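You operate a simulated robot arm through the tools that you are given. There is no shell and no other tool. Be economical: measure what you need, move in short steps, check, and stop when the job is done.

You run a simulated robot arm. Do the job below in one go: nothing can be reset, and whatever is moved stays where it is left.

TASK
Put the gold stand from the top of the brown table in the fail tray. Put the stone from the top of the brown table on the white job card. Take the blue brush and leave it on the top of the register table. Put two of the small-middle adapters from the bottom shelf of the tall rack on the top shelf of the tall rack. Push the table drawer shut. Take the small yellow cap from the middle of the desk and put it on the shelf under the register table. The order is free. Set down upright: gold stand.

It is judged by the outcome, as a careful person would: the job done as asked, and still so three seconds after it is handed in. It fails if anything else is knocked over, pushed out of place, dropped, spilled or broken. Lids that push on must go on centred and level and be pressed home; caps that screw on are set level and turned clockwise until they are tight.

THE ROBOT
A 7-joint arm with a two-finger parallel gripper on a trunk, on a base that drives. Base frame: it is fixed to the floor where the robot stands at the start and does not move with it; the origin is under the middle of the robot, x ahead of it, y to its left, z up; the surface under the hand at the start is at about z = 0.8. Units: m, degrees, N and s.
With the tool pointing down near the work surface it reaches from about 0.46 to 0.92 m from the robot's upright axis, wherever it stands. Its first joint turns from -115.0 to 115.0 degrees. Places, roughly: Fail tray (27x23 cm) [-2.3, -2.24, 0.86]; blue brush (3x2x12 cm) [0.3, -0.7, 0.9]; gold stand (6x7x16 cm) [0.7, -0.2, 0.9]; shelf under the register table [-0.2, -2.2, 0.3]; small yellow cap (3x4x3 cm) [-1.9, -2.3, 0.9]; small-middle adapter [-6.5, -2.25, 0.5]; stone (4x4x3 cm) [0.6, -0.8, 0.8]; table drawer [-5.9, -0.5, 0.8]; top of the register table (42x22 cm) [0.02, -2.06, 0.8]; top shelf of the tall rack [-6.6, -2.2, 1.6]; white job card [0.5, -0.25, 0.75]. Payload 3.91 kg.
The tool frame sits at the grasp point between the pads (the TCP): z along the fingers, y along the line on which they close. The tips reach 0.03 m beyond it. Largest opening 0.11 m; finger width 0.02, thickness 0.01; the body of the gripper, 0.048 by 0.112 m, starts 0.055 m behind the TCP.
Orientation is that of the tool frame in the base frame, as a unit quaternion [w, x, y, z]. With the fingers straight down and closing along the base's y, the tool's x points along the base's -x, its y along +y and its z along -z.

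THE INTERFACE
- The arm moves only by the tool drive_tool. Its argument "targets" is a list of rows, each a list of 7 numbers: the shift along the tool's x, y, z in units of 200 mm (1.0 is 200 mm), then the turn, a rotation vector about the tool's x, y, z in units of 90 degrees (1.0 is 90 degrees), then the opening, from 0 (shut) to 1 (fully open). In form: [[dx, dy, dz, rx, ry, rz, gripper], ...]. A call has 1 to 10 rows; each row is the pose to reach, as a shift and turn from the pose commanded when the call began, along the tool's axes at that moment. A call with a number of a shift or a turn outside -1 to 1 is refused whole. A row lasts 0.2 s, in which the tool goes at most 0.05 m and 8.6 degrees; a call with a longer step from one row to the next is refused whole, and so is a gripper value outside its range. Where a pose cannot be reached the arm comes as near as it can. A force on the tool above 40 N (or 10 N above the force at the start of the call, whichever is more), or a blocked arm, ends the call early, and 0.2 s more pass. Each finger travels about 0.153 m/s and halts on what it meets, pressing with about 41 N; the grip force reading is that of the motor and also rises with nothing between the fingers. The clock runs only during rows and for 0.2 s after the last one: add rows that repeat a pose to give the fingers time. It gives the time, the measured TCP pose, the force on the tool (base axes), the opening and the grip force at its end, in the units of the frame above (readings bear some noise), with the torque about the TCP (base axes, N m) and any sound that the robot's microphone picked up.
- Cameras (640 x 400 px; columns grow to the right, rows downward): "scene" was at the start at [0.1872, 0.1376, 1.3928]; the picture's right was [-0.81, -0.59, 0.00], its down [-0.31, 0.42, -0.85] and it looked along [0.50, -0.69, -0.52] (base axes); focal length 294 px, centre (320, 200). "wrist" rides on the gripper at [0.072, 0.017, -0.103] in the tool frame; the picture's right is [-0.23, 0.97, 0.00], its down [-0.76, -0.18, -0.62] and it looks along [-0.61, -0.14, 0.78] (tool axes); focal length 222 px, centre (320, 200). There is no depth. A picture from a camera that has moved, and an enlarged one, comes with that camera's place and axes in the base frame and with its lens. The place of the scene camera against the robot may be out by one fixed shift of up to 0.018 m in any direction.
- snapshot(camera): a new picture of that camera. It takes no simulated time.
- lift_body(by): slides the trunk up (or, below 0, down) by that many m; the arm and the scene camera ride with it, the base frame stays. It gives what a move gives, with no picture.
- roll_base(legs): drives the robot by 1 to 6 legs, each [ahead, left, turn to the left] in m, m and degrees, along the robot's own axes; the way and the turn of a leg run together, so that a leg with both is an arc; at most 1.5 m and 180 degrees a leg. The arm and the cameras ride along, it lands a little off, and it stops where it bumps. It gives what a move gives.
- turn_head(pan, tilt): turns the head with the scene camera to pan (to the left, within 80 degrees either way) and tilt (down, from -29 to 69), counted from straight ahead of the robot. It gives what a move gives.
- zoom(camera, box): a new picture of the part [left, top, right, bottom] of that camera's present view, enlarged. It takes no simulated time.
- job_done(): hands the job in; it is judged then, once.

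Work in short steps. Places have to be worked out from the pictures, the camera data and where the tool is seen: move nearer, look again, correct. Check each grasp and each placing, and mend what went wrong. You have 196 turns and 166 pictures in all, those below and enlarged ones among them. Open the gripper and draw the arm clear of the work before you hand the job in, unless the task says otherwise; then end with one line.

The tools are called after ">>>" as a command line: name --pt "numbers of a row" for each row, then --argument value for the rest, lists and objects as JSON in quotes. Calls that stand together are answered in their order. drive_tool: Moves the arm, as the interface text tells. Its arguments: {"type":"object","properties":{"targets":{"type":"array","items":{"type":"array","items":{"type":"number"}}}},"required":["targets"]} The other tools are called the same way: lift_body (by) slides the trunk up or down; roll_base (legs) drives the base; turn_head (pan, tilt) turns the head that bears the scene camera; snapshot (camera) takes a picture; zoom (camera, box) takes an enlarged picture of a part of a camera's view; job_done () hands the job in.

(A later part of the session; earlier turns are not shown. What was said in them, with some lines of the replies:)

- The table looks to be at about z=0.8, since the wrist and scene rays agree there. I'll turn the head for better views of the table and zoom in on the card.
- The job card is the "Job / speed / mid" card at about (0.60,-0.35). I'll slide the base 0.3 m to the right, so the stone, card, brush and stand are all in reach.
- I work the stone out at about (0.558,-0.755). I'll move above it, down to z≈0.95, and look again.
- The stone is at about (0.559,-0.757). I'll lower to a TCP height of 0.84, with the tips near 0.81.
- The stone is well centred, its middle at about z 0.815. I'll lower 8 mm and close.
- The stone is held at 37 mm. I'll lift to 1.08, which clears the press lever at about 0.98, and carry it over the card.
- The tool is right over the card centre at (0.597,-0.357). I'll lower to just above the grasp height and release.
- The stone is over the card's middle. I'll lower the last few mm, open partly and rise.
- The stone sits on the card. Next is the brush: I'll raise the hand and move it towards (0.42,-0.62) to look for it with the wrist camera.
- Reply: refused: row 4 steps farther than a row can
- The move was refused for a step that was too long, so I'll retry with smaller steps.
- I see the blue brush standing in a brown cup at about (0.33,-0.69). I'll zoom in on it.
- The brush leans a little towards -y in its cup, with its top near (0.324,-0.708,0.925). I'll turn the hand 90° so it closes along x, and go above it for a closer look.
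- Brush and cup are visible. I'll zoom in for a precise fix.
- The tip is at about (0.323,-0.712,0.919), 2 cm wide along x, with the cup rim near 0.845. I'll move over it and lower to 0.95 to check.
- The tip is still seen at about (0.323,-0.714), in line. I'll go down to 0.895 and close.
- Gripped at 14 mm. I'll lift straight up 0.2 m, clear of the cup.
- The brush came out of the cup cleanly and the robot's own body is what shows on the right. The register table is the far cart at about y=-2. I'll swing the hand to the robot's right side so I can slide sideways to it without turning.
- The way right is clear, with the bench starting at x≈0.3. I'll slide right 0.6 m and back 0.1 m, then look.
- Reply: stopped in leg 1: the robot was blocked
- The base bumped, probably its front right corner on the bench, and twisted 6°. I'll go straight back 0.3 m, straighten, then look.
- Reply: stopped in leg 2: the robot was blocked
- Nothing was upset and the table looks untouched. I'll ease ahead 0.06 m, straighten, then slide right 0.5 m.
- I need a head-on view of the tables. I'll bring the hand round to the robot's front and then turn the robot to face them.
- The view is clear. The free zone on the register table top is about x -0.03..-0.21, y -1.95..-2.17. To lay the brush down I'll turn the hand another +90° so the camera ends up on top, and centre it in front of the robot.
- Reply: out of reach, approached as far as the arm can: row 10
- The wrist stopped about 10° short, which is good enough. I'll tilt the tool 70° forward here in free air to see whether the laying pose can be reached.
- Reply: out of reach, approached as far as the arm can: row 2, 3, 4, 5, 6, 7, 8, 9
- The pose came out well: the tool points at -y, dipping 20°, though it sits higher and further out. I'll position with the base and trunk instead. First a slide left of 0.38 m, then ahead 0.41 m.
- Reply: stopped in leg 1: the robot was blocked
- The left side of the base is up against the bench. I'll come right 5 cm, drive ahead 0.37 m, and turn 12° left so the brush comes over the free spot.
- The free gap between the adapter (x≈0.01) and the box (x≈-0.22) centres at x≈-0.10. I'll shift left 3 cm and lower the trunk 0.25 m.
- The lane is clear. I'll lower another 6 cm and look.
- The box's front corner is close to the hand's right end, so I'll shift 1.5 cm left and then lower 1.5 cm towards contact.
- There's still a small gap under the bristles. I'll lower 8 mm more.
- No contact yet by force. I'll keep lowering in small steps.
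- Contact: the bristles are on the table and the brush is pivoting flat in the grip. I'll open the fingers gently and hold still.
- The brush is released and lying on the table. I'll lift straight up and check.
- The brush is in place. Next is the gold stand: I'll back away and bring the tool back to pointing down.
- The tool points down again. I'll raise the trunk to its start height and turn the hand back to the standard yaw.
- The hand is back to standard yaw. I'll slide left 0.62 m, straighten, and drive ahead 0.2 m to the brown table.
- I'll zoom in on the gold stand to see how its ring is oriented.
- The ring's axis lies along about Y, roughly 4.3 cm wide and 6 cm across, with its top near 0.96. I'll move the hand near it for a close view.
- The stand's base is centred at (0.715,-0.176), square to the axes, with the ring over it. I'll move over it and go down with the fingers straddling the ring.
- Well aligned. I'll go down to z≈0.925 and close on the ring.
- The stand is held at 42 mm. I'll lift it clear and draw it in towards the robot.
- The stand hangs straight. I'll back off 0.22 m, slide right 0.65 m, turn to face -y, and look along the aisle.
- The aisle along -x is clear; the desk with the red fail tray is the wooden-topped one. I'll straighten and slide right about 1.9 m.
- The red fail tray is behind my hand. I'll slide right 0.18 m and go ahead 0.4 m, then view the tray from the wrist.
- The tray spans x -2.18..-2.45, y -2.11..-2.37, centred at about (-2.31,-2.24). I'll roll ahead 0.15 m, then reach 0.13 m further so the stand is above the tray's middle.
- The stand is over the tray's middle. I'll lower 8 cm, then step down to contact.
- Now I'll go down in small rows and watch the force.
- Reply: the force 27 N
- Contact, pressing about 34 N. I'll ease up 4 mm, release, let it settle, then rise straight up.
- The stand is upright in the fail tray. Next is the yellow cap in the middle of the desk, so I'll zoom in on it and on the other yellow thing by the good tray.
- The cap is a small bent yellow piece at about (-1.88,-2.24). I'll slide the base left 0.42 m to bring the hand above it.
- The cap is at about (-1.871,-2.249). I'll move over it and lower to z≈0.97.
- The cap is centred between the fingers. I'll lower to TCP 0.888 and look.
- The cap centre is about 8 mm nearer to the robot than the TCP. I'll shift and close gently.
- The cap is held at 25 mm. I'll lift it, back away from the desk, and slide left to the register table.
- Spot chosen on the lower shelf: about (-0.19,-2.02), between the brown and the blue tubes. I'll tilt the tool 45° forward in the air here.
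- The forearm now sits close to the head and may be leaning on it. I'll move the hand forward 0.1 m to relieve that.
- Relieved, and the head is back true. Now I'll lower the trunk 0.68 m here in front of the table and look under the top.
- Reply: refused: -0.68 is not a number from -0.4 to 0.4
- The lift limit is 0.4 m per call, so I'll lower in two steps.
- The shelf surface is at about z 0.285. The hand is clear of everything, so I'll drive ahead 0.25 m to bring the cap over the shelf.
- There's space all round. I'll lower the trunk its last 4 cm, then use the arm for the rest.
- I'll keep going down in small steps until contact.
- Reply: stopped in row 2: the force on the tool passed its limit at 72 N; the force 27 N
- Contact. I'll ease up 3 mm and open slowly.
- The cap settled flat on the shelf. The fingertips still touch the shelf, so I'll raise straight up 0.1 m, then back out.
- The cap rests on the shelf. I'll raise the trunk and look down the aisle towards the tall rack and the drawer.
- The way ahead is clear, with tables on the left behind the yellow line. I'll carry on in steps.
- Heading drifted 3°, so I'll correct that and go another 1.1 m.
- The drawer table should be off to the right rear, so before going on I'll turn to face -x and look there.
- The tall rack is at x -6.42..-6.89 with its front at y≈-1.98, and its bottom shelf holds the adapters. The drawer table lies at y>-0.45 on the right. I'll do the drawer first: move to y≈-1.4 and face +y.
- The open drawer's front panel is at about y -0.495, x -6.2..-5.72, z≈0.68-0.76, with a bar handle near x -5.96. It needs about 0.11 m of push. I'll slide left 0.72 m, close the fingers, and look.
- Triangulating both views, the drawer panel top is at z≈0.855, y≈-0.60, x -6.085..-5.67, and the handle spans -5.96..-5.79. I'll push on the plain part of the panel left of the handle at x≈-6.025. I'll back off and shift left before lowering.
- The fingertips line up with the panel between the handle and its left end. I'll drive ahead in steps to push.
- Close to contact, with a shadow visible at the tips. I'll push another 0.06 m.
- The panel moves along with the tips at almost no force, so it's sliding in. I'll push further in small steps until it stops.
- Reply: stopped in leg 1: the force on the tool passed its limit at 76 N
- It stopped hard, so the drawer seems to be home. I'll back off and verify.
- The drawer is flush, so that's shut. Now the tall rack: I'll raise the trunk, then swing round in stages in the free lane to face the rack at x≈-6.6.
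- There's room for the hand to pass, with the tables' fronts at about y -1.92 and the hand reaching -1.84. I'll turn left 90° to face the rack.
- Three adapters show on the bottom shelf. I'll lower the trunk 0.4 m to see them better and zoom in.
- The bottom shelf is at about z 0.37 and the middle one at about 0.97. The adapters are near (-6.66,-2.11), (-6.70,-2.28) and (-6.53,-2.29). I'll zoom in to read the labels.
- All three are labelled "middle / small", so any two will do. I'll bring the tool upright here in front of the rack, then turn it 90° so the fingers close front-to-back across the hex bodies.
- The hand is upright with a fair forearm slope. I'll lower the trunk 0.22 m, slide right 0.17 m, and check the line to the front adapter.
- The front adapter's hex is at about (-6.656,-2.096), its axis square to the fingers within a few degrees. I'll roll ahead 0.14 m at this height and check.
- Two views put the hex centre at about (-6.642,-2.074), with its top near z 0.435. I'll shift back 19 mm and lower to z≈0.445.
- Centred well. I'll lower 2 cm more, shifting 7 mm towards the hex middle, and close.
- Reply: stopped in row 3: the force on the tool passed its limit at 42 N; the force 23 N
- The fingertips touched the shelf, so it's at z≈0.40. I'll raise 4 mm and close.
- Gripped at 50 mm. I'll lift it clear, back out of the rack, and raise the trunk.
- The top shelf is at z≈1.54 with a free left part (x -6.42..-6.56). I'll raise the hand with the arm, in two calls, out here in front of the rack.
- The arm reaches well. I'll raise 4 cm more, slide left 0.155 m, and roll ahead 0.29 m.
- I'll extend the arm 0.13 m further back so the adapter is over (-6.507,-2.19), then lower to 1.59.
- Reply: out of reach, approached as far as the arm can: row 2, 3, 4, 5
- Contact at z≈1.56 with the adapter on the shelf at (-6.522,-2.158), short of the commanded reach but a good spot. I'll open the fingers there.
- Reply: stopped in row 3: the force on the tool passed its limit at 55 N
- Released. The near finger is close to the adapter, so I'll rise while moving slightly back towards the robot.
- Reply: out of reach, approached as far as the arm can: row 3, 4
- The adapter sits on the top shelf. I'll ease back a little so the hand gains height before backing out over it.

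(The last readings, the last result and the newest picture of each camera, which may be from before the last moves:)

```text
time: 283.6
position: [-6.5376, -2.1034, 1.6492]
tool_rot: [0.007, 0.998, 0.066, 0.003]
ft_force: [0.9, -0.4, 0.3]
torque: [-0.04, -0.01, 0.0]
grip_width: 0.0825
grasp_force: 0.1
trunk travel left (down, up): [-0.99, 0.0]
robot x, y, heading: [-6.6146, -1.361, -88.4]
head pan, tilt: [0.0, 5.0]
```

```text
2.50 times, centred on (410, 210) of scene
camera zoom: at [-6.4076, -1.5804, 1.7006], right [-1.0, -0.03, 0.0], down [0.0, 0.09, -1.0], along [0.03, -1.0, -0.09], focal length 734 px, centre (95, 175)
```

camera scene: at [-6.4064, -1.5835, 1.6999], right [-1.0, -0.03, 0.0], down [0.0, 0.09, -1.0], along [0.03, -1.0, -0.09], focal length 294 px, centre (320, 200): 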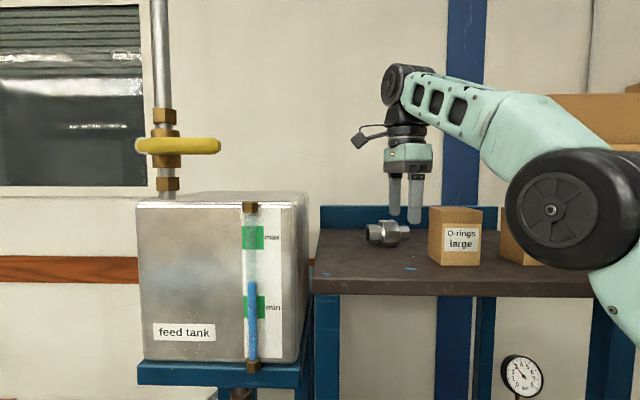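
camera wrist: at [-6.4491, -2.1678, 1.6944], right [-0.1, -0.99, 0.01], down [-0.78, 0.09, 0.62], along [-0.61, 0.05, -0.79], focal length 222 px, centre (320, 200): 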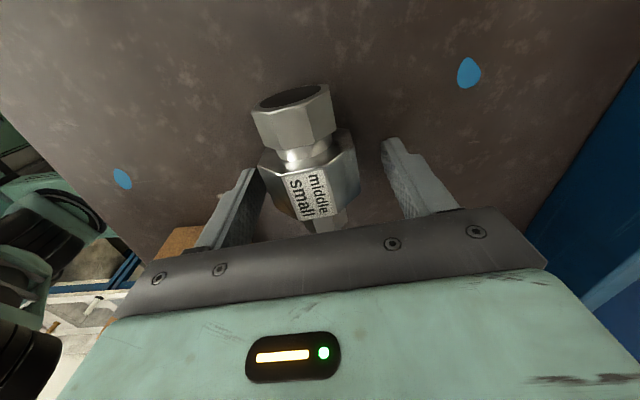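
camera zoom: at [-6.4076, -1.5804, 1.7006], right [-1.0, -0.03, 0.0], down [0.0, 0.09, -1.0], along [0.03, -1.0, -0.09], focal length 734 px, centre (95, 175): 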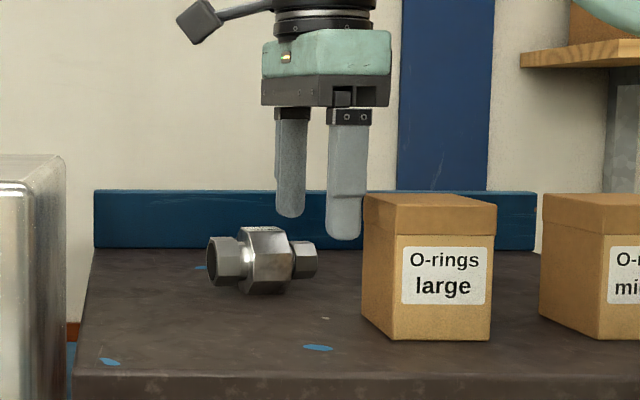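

No conflict, and the pose is reachable again. I'll raise 5 cm, then back out.

>>> drive_tool --pt "0 0 -0.1 0 0 0 0.75" --pt "0 -0.05 -0.25 0 0 0 0.75"

>>> roll_base --legs '[[-0.3, 0, 0]]'

>>> drive_tool --pt "0 0 0.2 0 0 0 0.8" --pt "0 0 0.4 0 0 0 0.8" --pt "0 0 0.6 0 0 0 0.8" --pt "0 0 0.8 0 0 0 0.8" --pt "0 0 1.0 0 0 0 0.8"

>>> drive_tool --pt "0 0 0.2 0 0 0 0.8" --pt "0 0 0.4 0 0 0 0.8" --pt "0 0 0.6 0 0 0 0.8" --pt "0 0 0.8 0 0 0 0.8" --pt "0 0 1.0 0 0 0 0.8"

```text
time: 284.2
position: [-6.5405, -2.0913, 1.6839]
tool_rot: [0.007, 0.998, 0.065, 0.004]
ft_force: [0.0, -1.4, -0.5]
torque: [0.07, 0.01, 0.02]
grip_width: 0.0824
grasp_force: 0.1
out of reach, approached as far as the arm can: row 2
trunk travel left (down, up): [-0.99, 0.0]
robot x, y, heading: [-6.6092, -1.3577, -88.4]
head pan, tilt: [0.0, 5.0]
```

```text
time: 286.2
position: [-6.5506, -1.7957, 1.6846]
tool_rot: [0.008, 0.998, 0.065, 0.003]
ft_force: [0.1, 0.1, 0.0]
torque: [0.01, -0.02, 0.01]
grip_width: 0.0824
grasp_force: 0.0
trunk travel left (down, up): [-0.99, 0.0]
robot x, y, heading: [-6.6179, -1.0618, -88.2]
head pan, tilt: [0.0, 5.0]
```

```text
time: 287.4
position: [-6.5486, -1.7992, 1.4866]
tool_rot: [0.009, 0.998, 0.065, 0.003]
ft_force: [1.5, 0.4, -0.1]
torque: [-0.01, -0.02, 0.0]
grip_width: 0.088
grasp_force: 0.3
trunk travel left (down, up): [-0.99, 0.0]
robot x, y, heading: [-6.6223, -1.0611, -88.0]
head pan, tilt: [0.0, 5.0]
```

```text
time: 288.6
position: [-6.5489, -1.7998, 1.2869]
tool_rot: [0.009, 0.998, 0.065, 0.003]
ft_force: [-0.4, -0.2, 0.8]
torque: [-0.06, 0.01, -0.02]
grip_width: 0.0879
grasp_force: 0.0
trunk travel left (down, up): [-0.99, 0.0]
robot x, y, heading: [-6.619, -1.0621, -88.0]
head pan, tilt: [0.0, 5.0]
```

Next, the back-left adapter at about (-6.522,-2.241). To keep the forearm flat under the middle shelf, I'll raise the arm 0.2 m and drop the trunk 0.95 m instead.

>>> drive_tool --pt "0 0 -0.2 0 0 0 0.8" --pt "0 0 -0.4 0 0 0 0.8" --pt "0 0 -0.6 0 0 0 0.8" --pt "0 0 -0.8 0 0 0 0.8" --pt "0 0 -1.0 0 0 0 0.8"

>>> lift_body --by -0.4

>>> lift_body --by -0.4

>>> lift_body --by -0.13

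>>> roll_base --legs '[[0, -0.02, 0], [0.12, 0, 0]]'

>>> turn_head --pan 0 --tilt 20

>>> snapshot --camera "scene"

>>> snapshot --camera "wrist"

```text
time: 289.8
position: [-6.5506, -1.7986, 1.4858]
tool_rot: [0.007, 0.998, 0.065, 0.002]
ft_force: [0.0, -0.2, -0.2]
torque: [0.0, 0.02, 0.02]
grip_width: 0.0881
grasp_force: 0.0
trunk travel left (down, up): [-0.99, 0.0]
robot x, y, heading: [-6.623, -1.0626, -88.4]
head pan, tilt: [0.0, 5.0]
```

```text
time: 293.6
position: [-6.5507, -1.7983, 1.0856]
tool_rot: [0.007, 0.998, 0.065, 0.003]
ft_force: [0.5, 0.8, -0.5]
torque: [-0.02, 0.01, -0.02]
grip_width: 0.0882
grasp_force: 0.0
trunk travel left (down, up): [-0.59, 0.4]
robot x, y, heading: [-6.6197, -1.0629, -88.4]
head pan, tilt: [0.0, 5.0]
```

```text
time: 297.5
position: [-6.5497, -1.7993, 0.6842]
tool_rot: [0.008, 0.998, 0.064, 0.003]
ft_force: [0.6, 0.2, -0.4]
torque: [-0.01, 0.0, 0.04]
grip_width: 0.0879
grasp_force: 0.0
trunk travel left (down, up): [-0.19, 0.8]
robot x, y, heading: [-6.6198, -1.0629, -87.9]
head pan, tilt: [0.0, 5.0]
```

```text
time: 299.1
position: [-6.5501, -1.7988, 0.555]
tool_rot: [0.007, 0.998, 0.066, 0.002]
ft_force: [0.3, 0.3, -0.5]
torque: [-0.02, 0.0, -0.02]
grip_width: 0.088
grasp_force: 0.0
trunk travel left (down, up): [-0.06, 0.93]
robot x, y, heading: [-6.6224, -1.0624, -88.0]
head pan, tilt: [0.0, 5.0]
```

```text
time: 300.7
position: [-6.5671, -1.9197, 0.5548]
tool_rot: [0.008, 0.998, 0.065, 0.004]
ft_force: [0.0, 0.0, 0.3]
torque: [0.0, 0.01, -0.01]
grip_width: 0.0877
grasp_force: 0.1
trunk travel left (down, up): [-0.06, 0.93]
robot x, y, heading: [-6.638, -1.1862, -88.3]
head pan, tilt: [0.0, 5.0]
```

```text
time: 301.4
position: [-6.5669, -1.9198, 0.5544]
tool_rot: [0.008, 0.998, 0.064, 0.003]
ft_force: [0.4, 0.5, -0.1]
torque: [0.0, -0.03, 0.01]
grip_width: 0.0875
grasp_force: 0.0
trunk travel left (down, up): [-0.06, 0.93]
robot x, y, heading: [-6.638, -1.1835, -88.5]
head pan, tilt: [0.0, 20.0]
```

```text
34 pictures are left
camera scene: at [-6.4336, -1.4092, 0.7463], right [-1.0, -0.03, 0.0], down [-0.01, 0.34, -0.94], along [0.03, -0.94, -0.34], focal length 294 px, centre (320, 200)
```

scene: 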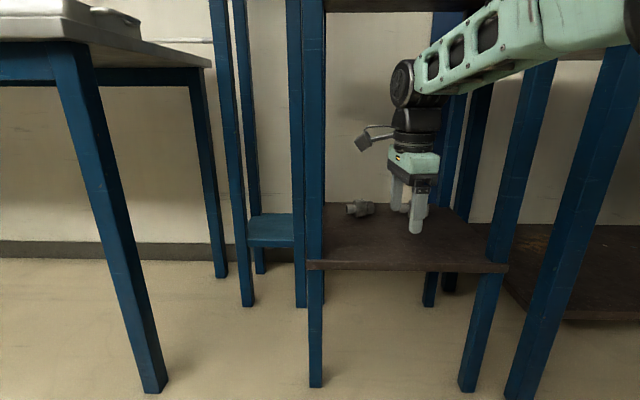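

```text
33 pictures are left
camera wrist: at [-6.4941, -1.9272, 0.6584], right [-0.1, -0.99, 0.01], down [-0.78, 0.09, 0.62], along [-0.61, 0.05, -0.79], focal length 222 px, centre (320, 200)
```

wrist: 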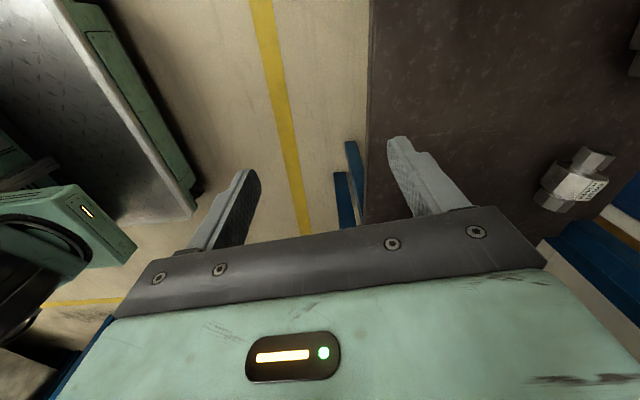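

The forearm comes in at an angle and would pass close to the right front post. I'll back off, shift the arm 0.2 m to the robot's right and the base 0.2 m left, so the forearm enters straighter.

>>> roll_base --legs '[[-0.12, 0, 0]]'

>>> drive_tool --pt "-0.2 -0.025 0 0 0 0 0.8" --pt "-0.4 -0.05 0 0 0 0 0.8" --pt "-0.6 -0.08 0 0 0 0 0.8" --pt "-0.8 -0.1 0 0 0 0 0.8" --pt "-1.0 -0.13 0 0 0 0 0.8"

>>> roll_base --legs '[[0, 0.21, 0]]'

>>> snapshot --camera "scene"

```text
time: 302.7
position: [-6.5711, -1.8027, 0.5546]
tool_rot: [0.008, 0.998, 0.065, 0.004]
ft_force: [-0.5, -0.2, -0.4]
torque: [-0.03, -0.01, -0.01]
grip_width: 0.0878
grasp_force: 0.0
trunk travel left (down, up): [-0.06, 0.93]
robot x, y, heading: [-6.6393, -1.0626, -88.1]
head pan, tilt: [0.0, 20.0]
```

```text
time: 303.9
position: [-6.7762, -1.8043, 0.5535]
tool_rot: [0.007, 0.998, 0.065, 0.004]
ft_force: [-0.6, 0.0, -0.5]
torque: [0.0, 0.0, -0.02]
grip_width: 0.0877
grasp_force: 0.0
trunk travel left (down, up): [-0.06, 0.93]
robot x, y, heading: [-6.6402, -1.0647, -88.5]
head pan, tilt: [0.0, 20.0]
```

```text
time: 305.5
position: [-6.5714, -1.7976, 0.5527]
tool_rot: [0.008, 0.998, 0.062, 0.004]
ft_force: [-0.2, -0.3, -0.2]
torque: [0.02, 0.01, 0.01]
grip_width: 0.088
grasp_force: 0.0
trunk travel left (down, up): [-0.06, 0.93]
robot x, y, heading: [-6.4343, -1.0636, -88.5]
head pan, tilt: [0.0, 20.0]
```

```text
32 pictures are left
camera scene: at [-6.2307, -1.2863, 0.7462], right [-1.0, -0.03, 0.0], down [-0.01, 0.34, -0.94], along [0.02, -0.94, -0.34], focal length 294 px, centre (320, 200)
```

scene: 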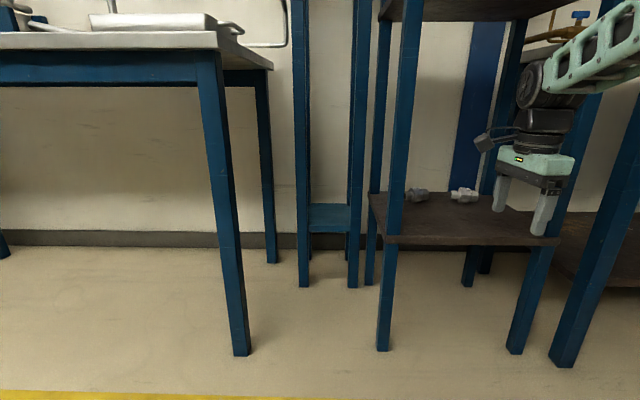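

The left table is well clear. I'll roll ahead 0.3 m into the rack and check both views.

>>> roll_base --legs '[[0.28, 0, 0]]'

>>> snapshot --camera "wrist"

>>> snapshot --camera "scene"

```text
time: 307.5
position: [-6.568, -2.0818, 0.554]
tool_rot: [0.008, 0.998, 0.062, 0.002]
ft_force: [-0.5, -0.4, -0.3]
torque: [0.01, 0.0, -0.01]
grip_width: 0.0879
grasp_force: 0.0
trunk travel left (down, up): [-0.06, 0.93]
robot x, y, heading: [-6.4279, -1.3503, -88.8]
head pan, tilt: [0.0, 20.0]
```

```text
31 pictures are left
camera wrist: at [-6.4943, -2.0903, 0.6566], right [-0.11, -0.99, 0.01], down [-0.78, 0.09, 0.62], along [-0.61, 0.06, -0.79], focal length 222 px, centre (320, 200)
```

wrist: 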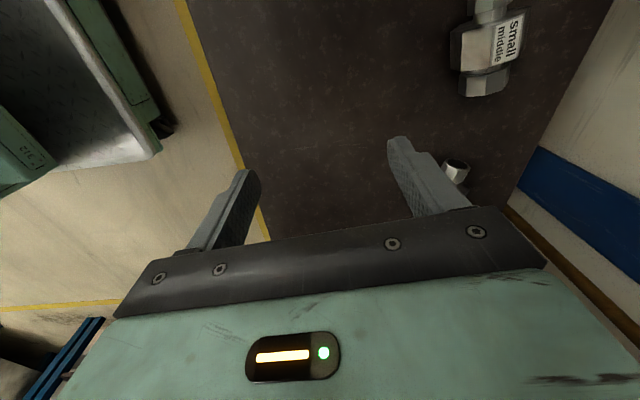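

```text
30 pictures are left
camera scene: at [-6.2247, -1.5726, 0.7462], right [-1.0, -0.02, 0.0], down [-0.01, 0.34, -0.94], along [0.02, -0.94, -0.34], focal length 294 px, centre (320, 200)
```

scene: 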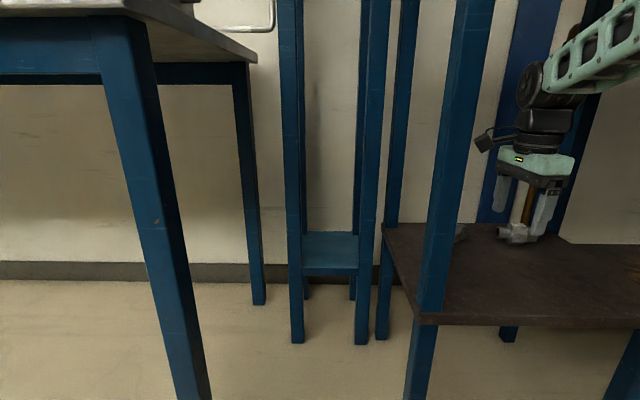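

The back-left adapter is at about (-6.523,-2.227). I'll roll ahead 0.1 m and then move the arm over it.

>>> roll_base --legs '[[0.1, 0, 0]]'

>>> drive_tool --pt "0.09 0.12 0.0 0 0 0 0.8" --pt "0.185 0.25 0.1 0 0 0 0.8" --pt "0.185 0.25 0.2 0 0 0 0.8"

>>> snapshot --camera "wrist"

```text
time: 308.6
position: [-6.5643, -2.184, 0.5529]
tool_rot: [0.008, 0.998, 0.062, 0.003]
ft_force: [-0.2, -0.4, 0.1]
torque: [0.01, 0.01, -0.02]
grip_width: 0.0879
grasp_force: 0.0
trunk travel left (down, up): [-0.06, 0.93]
robot x, y, heading: [-6.4276, -1.4479, -88.6]
head pan, tilt: [0.0, 20.0]
```

```text
time: 309.4
position: [-6.5218, -2.2283, 0.5111]
tool_rot: [0.008, 0.998, 0.061, 0.003]
ft_force: [0.7, 0.3, 0.2]
torque: [-0.01, -0.02, 0.0]
grip_width: 0.0879
grasp_force: 0.1
trunk travel left (down, up): [-0.06, 0.93]
robot x, y, heading: [-6.422, -1.4479, -88.9]
head pan, tilt: [0.0, 20.0]
```

```text
29 pictures are left
camera wrist: at [-6.4486, -2.2365, 0.6142], right [-0.11, -0.99, 0.01], down [-0.78, 0.09, 0.62], along [-0.61, 0.05, -0.79], focal length 222 px, centre (320, 200)
```

wrist: 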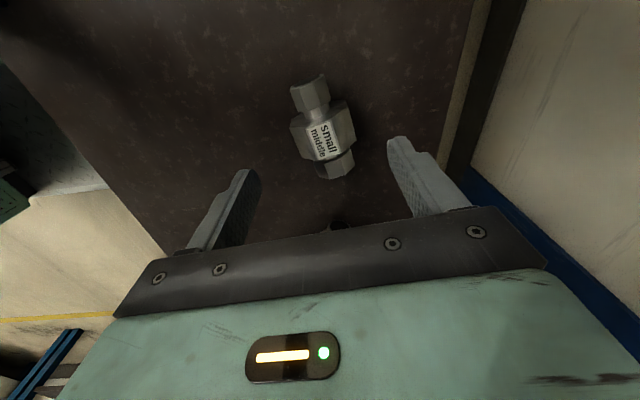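

Aligned. I'll lower to TCP≈0.435 and close.

>>> drive_tool --pt "-0.01 0.025 0.15 0 0 0 0.8" --pt "-0.015 0.025 0.3 0 0 0 0.8" --pt "-0.015 0.025 0.375 0 0 0 0.8" --pt "-0.015 0.025 0.375 0 0 0 0.5" --pt "-0.015 0.025 0.375 0 0 0 0.2" --pt "-0.015 0.025 0.375 0 0 0 0.2" --pt "-0.015 0.025 0.375 0 0 0 0.2"

>>> snapshot --camera "wrist"

```text
time: 311.1
position: [-6.5216, -2.2334, 0.4377]
tool_rot: [0.008, 0.998, 0.061, 0.003]
ft_force: [-0.3, -0.3, -0.2]
torque: [-0.01, -0.04, 0.0]
grip_width: 0.0497
grasp_force: 41.1
trunk travel left (down, up): [-0.06, 0.93]
robot x, y, heading: [-6.4271, -1.4478, -88.6]
head pan, tilt: [0.0, 20.0]
```

```text
28 pictures are left
camera wrist: at [-6.4488, -2.2422, 0.5416], right [-0.11, -0.99, 0.01], down [-0.78, 0.09, 0.62], along [-0.61, 0.06, -0.79], focal length 222 px, centre (320, 200)
```

wrist: 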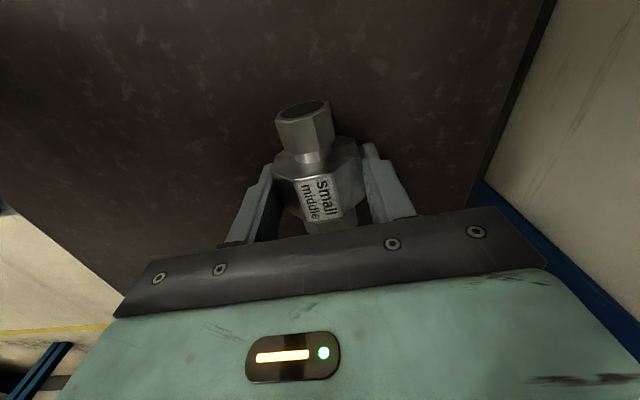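

Gripped at 50 mm. I'll lift 0.1 m, shift 4 cm away from the left post, and back out.

>>> drive_tool --pt "0 0 -0.2 0 0 0 0.2" --pt "0 0 -0.4 0 0 0 0.2" --pt "-0.1 0 -0.5 0 0 0 0.2" --pt "-0.22 0 -0.5 0 0 0 0.2"

>>> roll_base --legs '[[-0.45, 0, 0]]'

>>> lift_body --by 0.4

>>> lift_body --by 0.4

>>> lift_body --by 0.13

>>> drive_tool --pt "0 0 -0.2 0 0 0 0.2" --pt "0 0 -0.4 0 0 0 0.2" --pt "0 0 -0.6 0 0 0 0.2" --pt "0 0 -0.8 0 0 0 0.2"

>>> turn_head --pan -10 --tilt 10

>>> snapshot --camera "scene"

```text
time: 312.1
position: [-6.5687, -2.242, 0.5354]
tool_rot: [0.008, 0.998, 0.061, 0.003]
ft_force: [0.7, 0.0, -3.3]
torque: [-0.01, -0.01, 0.03]
grip_width: 0.0496
grasp_force: 40.8
trunk travel left (down, up): [-0.06, 0.93]
robot x, y, heading: [-6.4246, -1.4488, -88.9]
head pan, tilt: [0.0, 20.0]
```

```text
time: 314.7
position: [-6.5798, -1.7955, 0.5355]
tool_rot: [0.007, 0.998, 0.06, 0.002]
ft_force: [-0.7, -0.7, -3.5]
torque: [0.02, -0.02, -0.01]
grip_width: 0.0496
grasp_force: 40.7
trunk travel left (down, up): [-0.06, 0.93]
robot x, y, heading: [-6.4368, -1.0046, -88.8]
head pan, tilt: [0.0, 20.0]
```

```text
time: 318.6
position: [-6.5802, -1.7958, 0.9354]
tool_rot: [0.008, 0.998, 0.06, 0.003]
ft_force: [0.6, 0.7, -3.2]
torque: [0.01, 0.03, -0.01]
grip_width: 0.0496
grasp_force: 40.9
trunk travel left (down, up): [-0.46, 0.53]
robot x, y, heading: [-6.4333, -1.0036, -89.1]
head pan, tilt: [0.0, 20.0]
```

```text
time: 322.4
position: [-6.5808, -1.7951, 1.3373]
tool_rot: [0.008, 0.998, 0.06, 0.003]
ft_force: [0.3, 0.4, -3.5]
torque: [0.0, 0.0, -0.02]
grip_width: 0.0498
grasp_force: 40.8
trunk travel left (down, up): [-0.86, 0.13]
robot x, y, heading: [-6.4339, -1.002, -88.8]
head pan, tilt: [0.0, 20.0]
```

```text
time: 324.0
position: [-6.5805, -1.795, 1.467]
tool_rot: [0.009, 0.998, 0.059, 0.003]
ft_force: [-0.9, 0.3, -3.7]
torque: [0.0, 0.02, 0.01]
grip_width: 0.0499
grasp_force: 40.7
trunk travel left (down, up): [-0.99, 0.0]
robot x, y, heading: [-6.4352, -1.0074, -89.1]
head pan, tilt: [0.0, 20.0]
```

```text
time: 325.0
position: [-6.5788, -1.7938, 1.6289]
tool_rot: [0.007, 0.998, 0.061, 0.003]
ft_force: [0.2, -0.6, -2.4]
torque: [0.02, 0.0, 0.02]
grip_width: 0.0496
grasp_force: 40.9
trunk travel left (down, up): [-0.99, 0.0]
robot x, y, heading: [-6.4368, -1.0038, -88.9]
head pan, tilt: [0.0, 20.0]
```

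```text
time: 325.7
position: [-6.578, -1.7949, 1.628]
tool_rot: [0.007, 0.998, 0.06, 0.003]
ft_force: [0.3, 0.6, -4.0]
torque: [-0.03, -0.01, -0.01]
grip_width: 0.0498
grasp_force: 40.7
trunk travel left (down, up): [-0.99, 0.0]
robot x, y, heading: [-6.4339, -1.0052, -88.9]
head pan, tilt: [-10.0, 10.0]
```

```text
27 pictures are left
camera scene: at [-6.2486, -1.2287, 1.6924], right [-0.99, 0.15, 0.0], down [0.03, 0.17, -0.98], along [-0.15, -0.97, -0.17], focal length 294 px, centre (320, 200)
```

scene: 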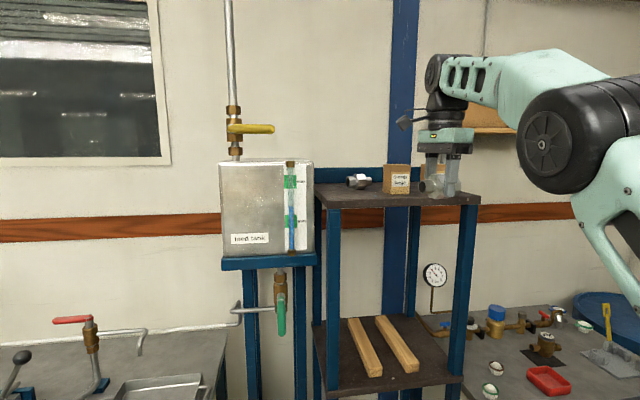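

The adapter hangs ready. I'll place it at about (-6.575,-2.045), clear of the first one (y -2.16) and of the box front (-2.12), by rolling ahead 0.25 m.

>>> roll_base --legs '[[0.25, 0, 0]]'

>>> snapshot --camera "wrist"

>>> snapshot --camera "scene"

```text
time: 327.5
position: [-6.572, -2.0443, 1.6296]
tool_rot: [0.008, 0.998, 0.061, 0.003]
ft_force: [-0.2, 0.2, -3.2]
torque: [0.01, 0.02, -0.03]
grip_width: 0.0497
grasp_force: 40.7
trunk travel left (down, up): [-0.99, 0.0]
robot x, y, heading: [-6.4268, -1.2558, -89.1]
head pan, tilt: [-10.0, 10.0]
```

```text
26 pictures are left
camera wrist: at [-6.4987, -2.0525, 1.7321], right [-0.11, -0.99, 0.01], down [-0.78, 0.09, 0.62], along [-0.61, 0.06, -0.79], focal length 222 px, centre (320, 200)
```

wrist: 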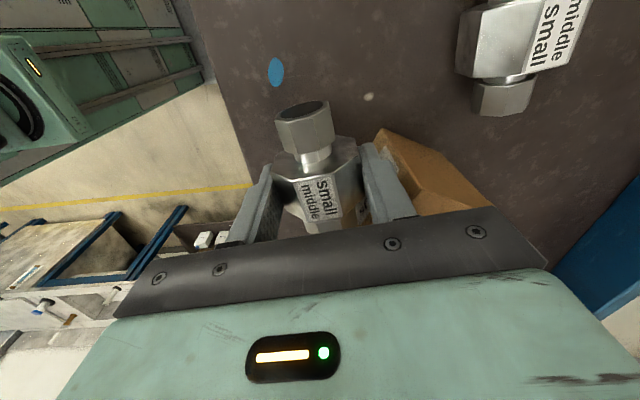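

```text
25 pictures are left
camera scene: at [-6.2429, -1.4784, 1.6925], right [-0.99, 0.15, 0.0], down [0.03, 0.17, -0.98], along [-0.15, -0.97, -0.17], focal length 294 px, centre (320, 200)
```

scene: 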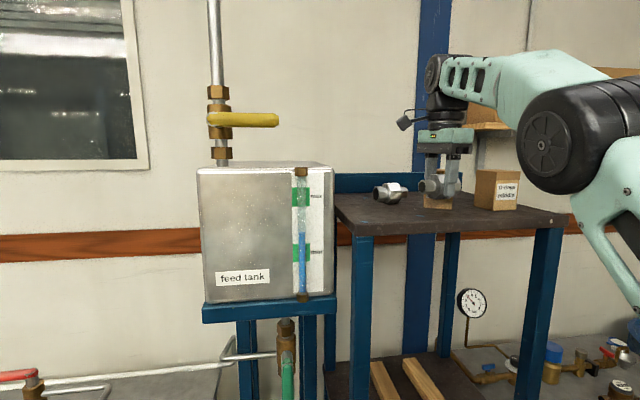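

The box corner is close to the far finger, so I'll shift 2 cm left and 1.2 cm towards the robot, then lower to near contact.

>>> drive_tool --pt "0.05 -0.025 0 0 0 0 0.2" --pt "0.106 -0.05 0.05 0 0 0 0.2" --pt "0.106 -0.05 0.12 0 0 0 0.2" --pt "0.106 -0.05 0.15 0 0 0 0.2"

>>> drive_tool --pt "0 0 0.015 0 0 0 0.2" --pt "0 0 0.03 0 0 0 0.2"

>>> zoom --camera "scene" --box '[350, 100, 530, 240]'

```text
time: 328.5
position: [-6.5528, -2.0329, 1.5983]
tool_rot: [0.008, 0.998, 0.061, 0.003]
ft_force: [0.9, 0.7, -3.5]
torque: [-0.04, -0.02, 0.01]
grip_width: 0.0499
grasp_force: 41.4
trunk travel left (down, up): [-0.99, 0.0]
robot x, y, heading: [-6.4285, -1.2541, -88.7]
head pan, tilt: [-10.0, 10.0]
```

```text
time: 329.1
position: [-6.5525, -2.0317, 1.5937]
tool_rot: [0.009, 0.998, 0.061, 0.003]
ft_force: [-2.0, -1.2, 18.3]
torque: [0.18, 0.08, 0.01]
grip_width: 0.0495
grasp_force: 39.8
trunk travel left (down, up): [-0.99, 0.0]
robot x, y, heading: [-6.4272, -1.2558, -88.6]
head pan, tilt: [-10.0, 10.0]
```

```text
2.86 times, centred on (440, 170) of scene
camera zoom: at [-6.2428, -1.4778, 1.6929], right [-0.99, 0.15, 0.0], down [0.03, 0.17, -0.98], along [-0.15, -0.97, -0.17], focal length 839 px, centre (-23, 286)
```

zoom: 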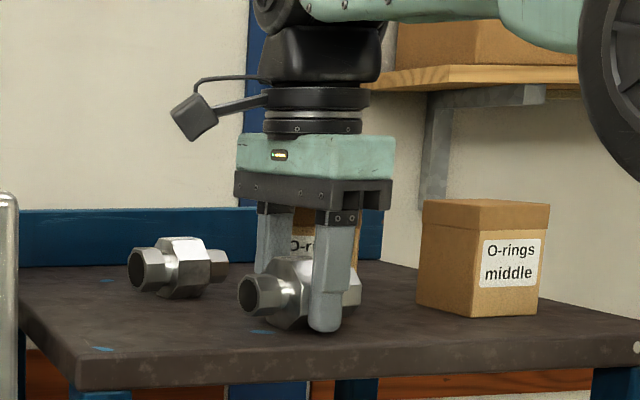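

It's resting on the shelf. I'll ease up 1 mm, open a little, and rise straight.

>>> drive_tool --pt "0 0 -0.008 0 0 0 0.2" --pt "0 0 -0.01 0 0 0 0.4" --pt "0 0 -0.01 0 0 0 0.55" --pt "0 0 -0.01 0 0 0 0.6" --pt "0 0 -0.01 0 0 0 0.6"

>>> snapshot --camera "wrist"

```text
time: 330.3
position: [-6.5523, -2.0317, 1.5948]
tool_rot: [0.008, 0.998, 0.061, 0.003]
ft_force: [-0.3, -0.4, 0.1]
torque: [0.01, 0.02, -0.04]
grip_width: 0.066
grasp_force: 0.0
trunk travel left (down, up): [-0.99, 0.0]
robot x, y, heading: [-6.4298, -1.252, -88.4]
head pan, tilt: [-10.0, 10.0]
```

```text
23 pictures are left
camera wrist: at [-6.479, -2.0406, 1.6979], right [-0.11, -0.99, 0.01], down [-0.78, 0.09, 0.62], along [-0.61, 0.06, -0.79], focal length 222 px, centre (320, 200)
```

wrist: 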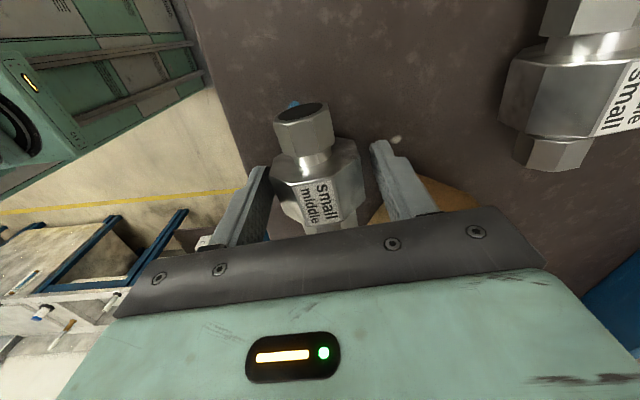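

Both fingers are free. I'll shift 4 mm towards the robot and rise.

>>> drive_tool --pt "0 -0.02 -0.03 0 0 0 0.6" --pt "0 -0.02 -0.12 0 0 0 0.6" --pt "0 -0.02 -0.25 0 0 0 0.6" --pt "0 -0.02 -0.35 0 0 0 0.6"

>>> zoom --camera "scene" --box '[350, 100, 530, 240]'

```text
time: 331.3
position: [-6.5525, -2.0261, 1.6632]
tool_rot: [0.008, 0.998, 0.061, 0.003]
ft_force: [0.4, -0.3, 1.2]
torque: [-0.02, 0.01, 0.03]
grip_width: 0.066
grasp_force: 0.1
trunk travel left (down, up): [-0.99, 0.0]
robot x, y, heading: [-6.4255, -1.2535, -88.8]
head pan, tilt: [-10.0, 10.0]
```

```text
2.86 times, centred on (440, 170) of scene
camera zoom: at [-6.2427, -1.4784, 1.6925], right [-0.99, 0.15, 0.0], down [0.03, 0.17, -0.98], along [-0.15, -0.97, -0.17], focal length 839 px, centre (-23, 286)
```

zoom: 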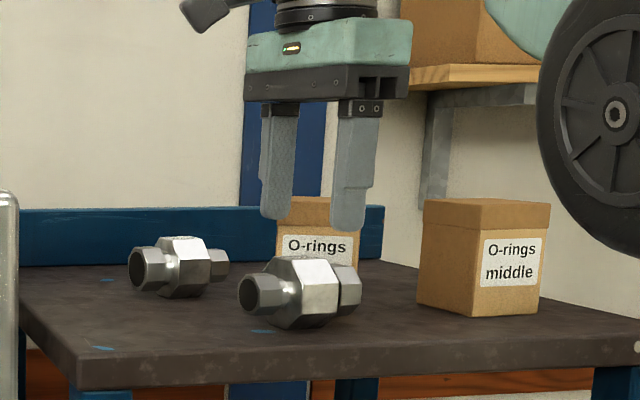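

Both adapters stand on the top shelf and the fingers are above them. I'll back out 0.28 m and take a last look.

>>> roll_base --legs '[[-0.28, 0, 0]]'

>>> drive_tool --pt "0 0 0 0 0 0 1" --pt "0 0 0 0 0 0 1" --pt "0 0 0 0 0 0 1"

>>> turn_head --pan -10 --tilt 20

>>> snapshot --camera "scene"

```text
time: 333.3
position: [-6.5606, -1.7457, 1.6625]
tool_rot: [0.008, 0.998, 0.06, 0.003]
ft_force: [0.1, 0.0, 0.9]
torque: [0.02, 0.01, -0.02]
grip_width: 0.0659
grasp_force: 0.0
trunk travel left (down, up): [-0.99, 0.0]
robot x, y, heading: [-6.4361, -0.9737, -88.8]
head pan, tilt: [-10.0, 10.0]
```

```text
time: 334.1
position: [-6.5616, -1.7453, 1.6631]
tool_rot: [0.008, 0.998, 0.059, 0.003]
ft_force: [0.2, 0.4, 0.0]
torque: [0.03, 0.0, -0.01]
grip_width: 0.1101
grasp_force: 0.1
trunk travel left (down, up): [-0.99, 0.0]
robot x, y, heading: [-6.4346, -0.9714, -89.0]
head pan, tilt: [-10.0, 10.0]
```

```text
time: 334.8
position: [-6.5619, -1.7446, 1.6629]
tool_rot: [0.008, 0.998, 0.059, 0.004]
ft_force: [-0.3, 0.5, 0.0]
torque: [-0.03, -0.02, 0.0]
grip_width: 0.1101
grasp_force: 0.0
trunk travel left (down, up): [-0.99, 0.0]
robot x, y, heading: [-6.4349, -0.9731, -89.0]
head pan, tilt: [-10.0, 20.0]
```

```text
21 pictures are left
camera scene: at [-6.2495, -1.1984, 1.6763], right [-0.99, 0.16, 0.0], down [0.05, 0.34, -0.94], along [-0.15, -0.93, -0.34], focal length 294 px, centre (320, 200)
```

scene: 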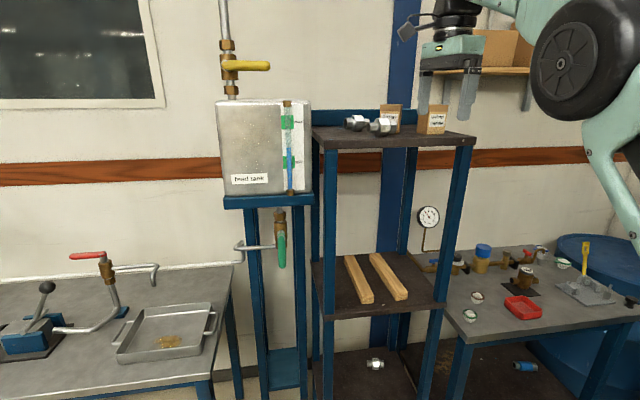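

Both adapters are on the top shelf, the third is still on the bottom shelf, and the gripper is open and clear. Every other placing was checked when it was made, so I'm handing the job in.

>>> job_done

```text
The job is handed in.
```

All six jobs are done and handed in: the gold stand is upright in the fail tray, the stone is on the job card, the brush is on the register table top, the cap is on the shelf under it, two small-middle adapters are on the rack's top shelf, and the drawer is shut.
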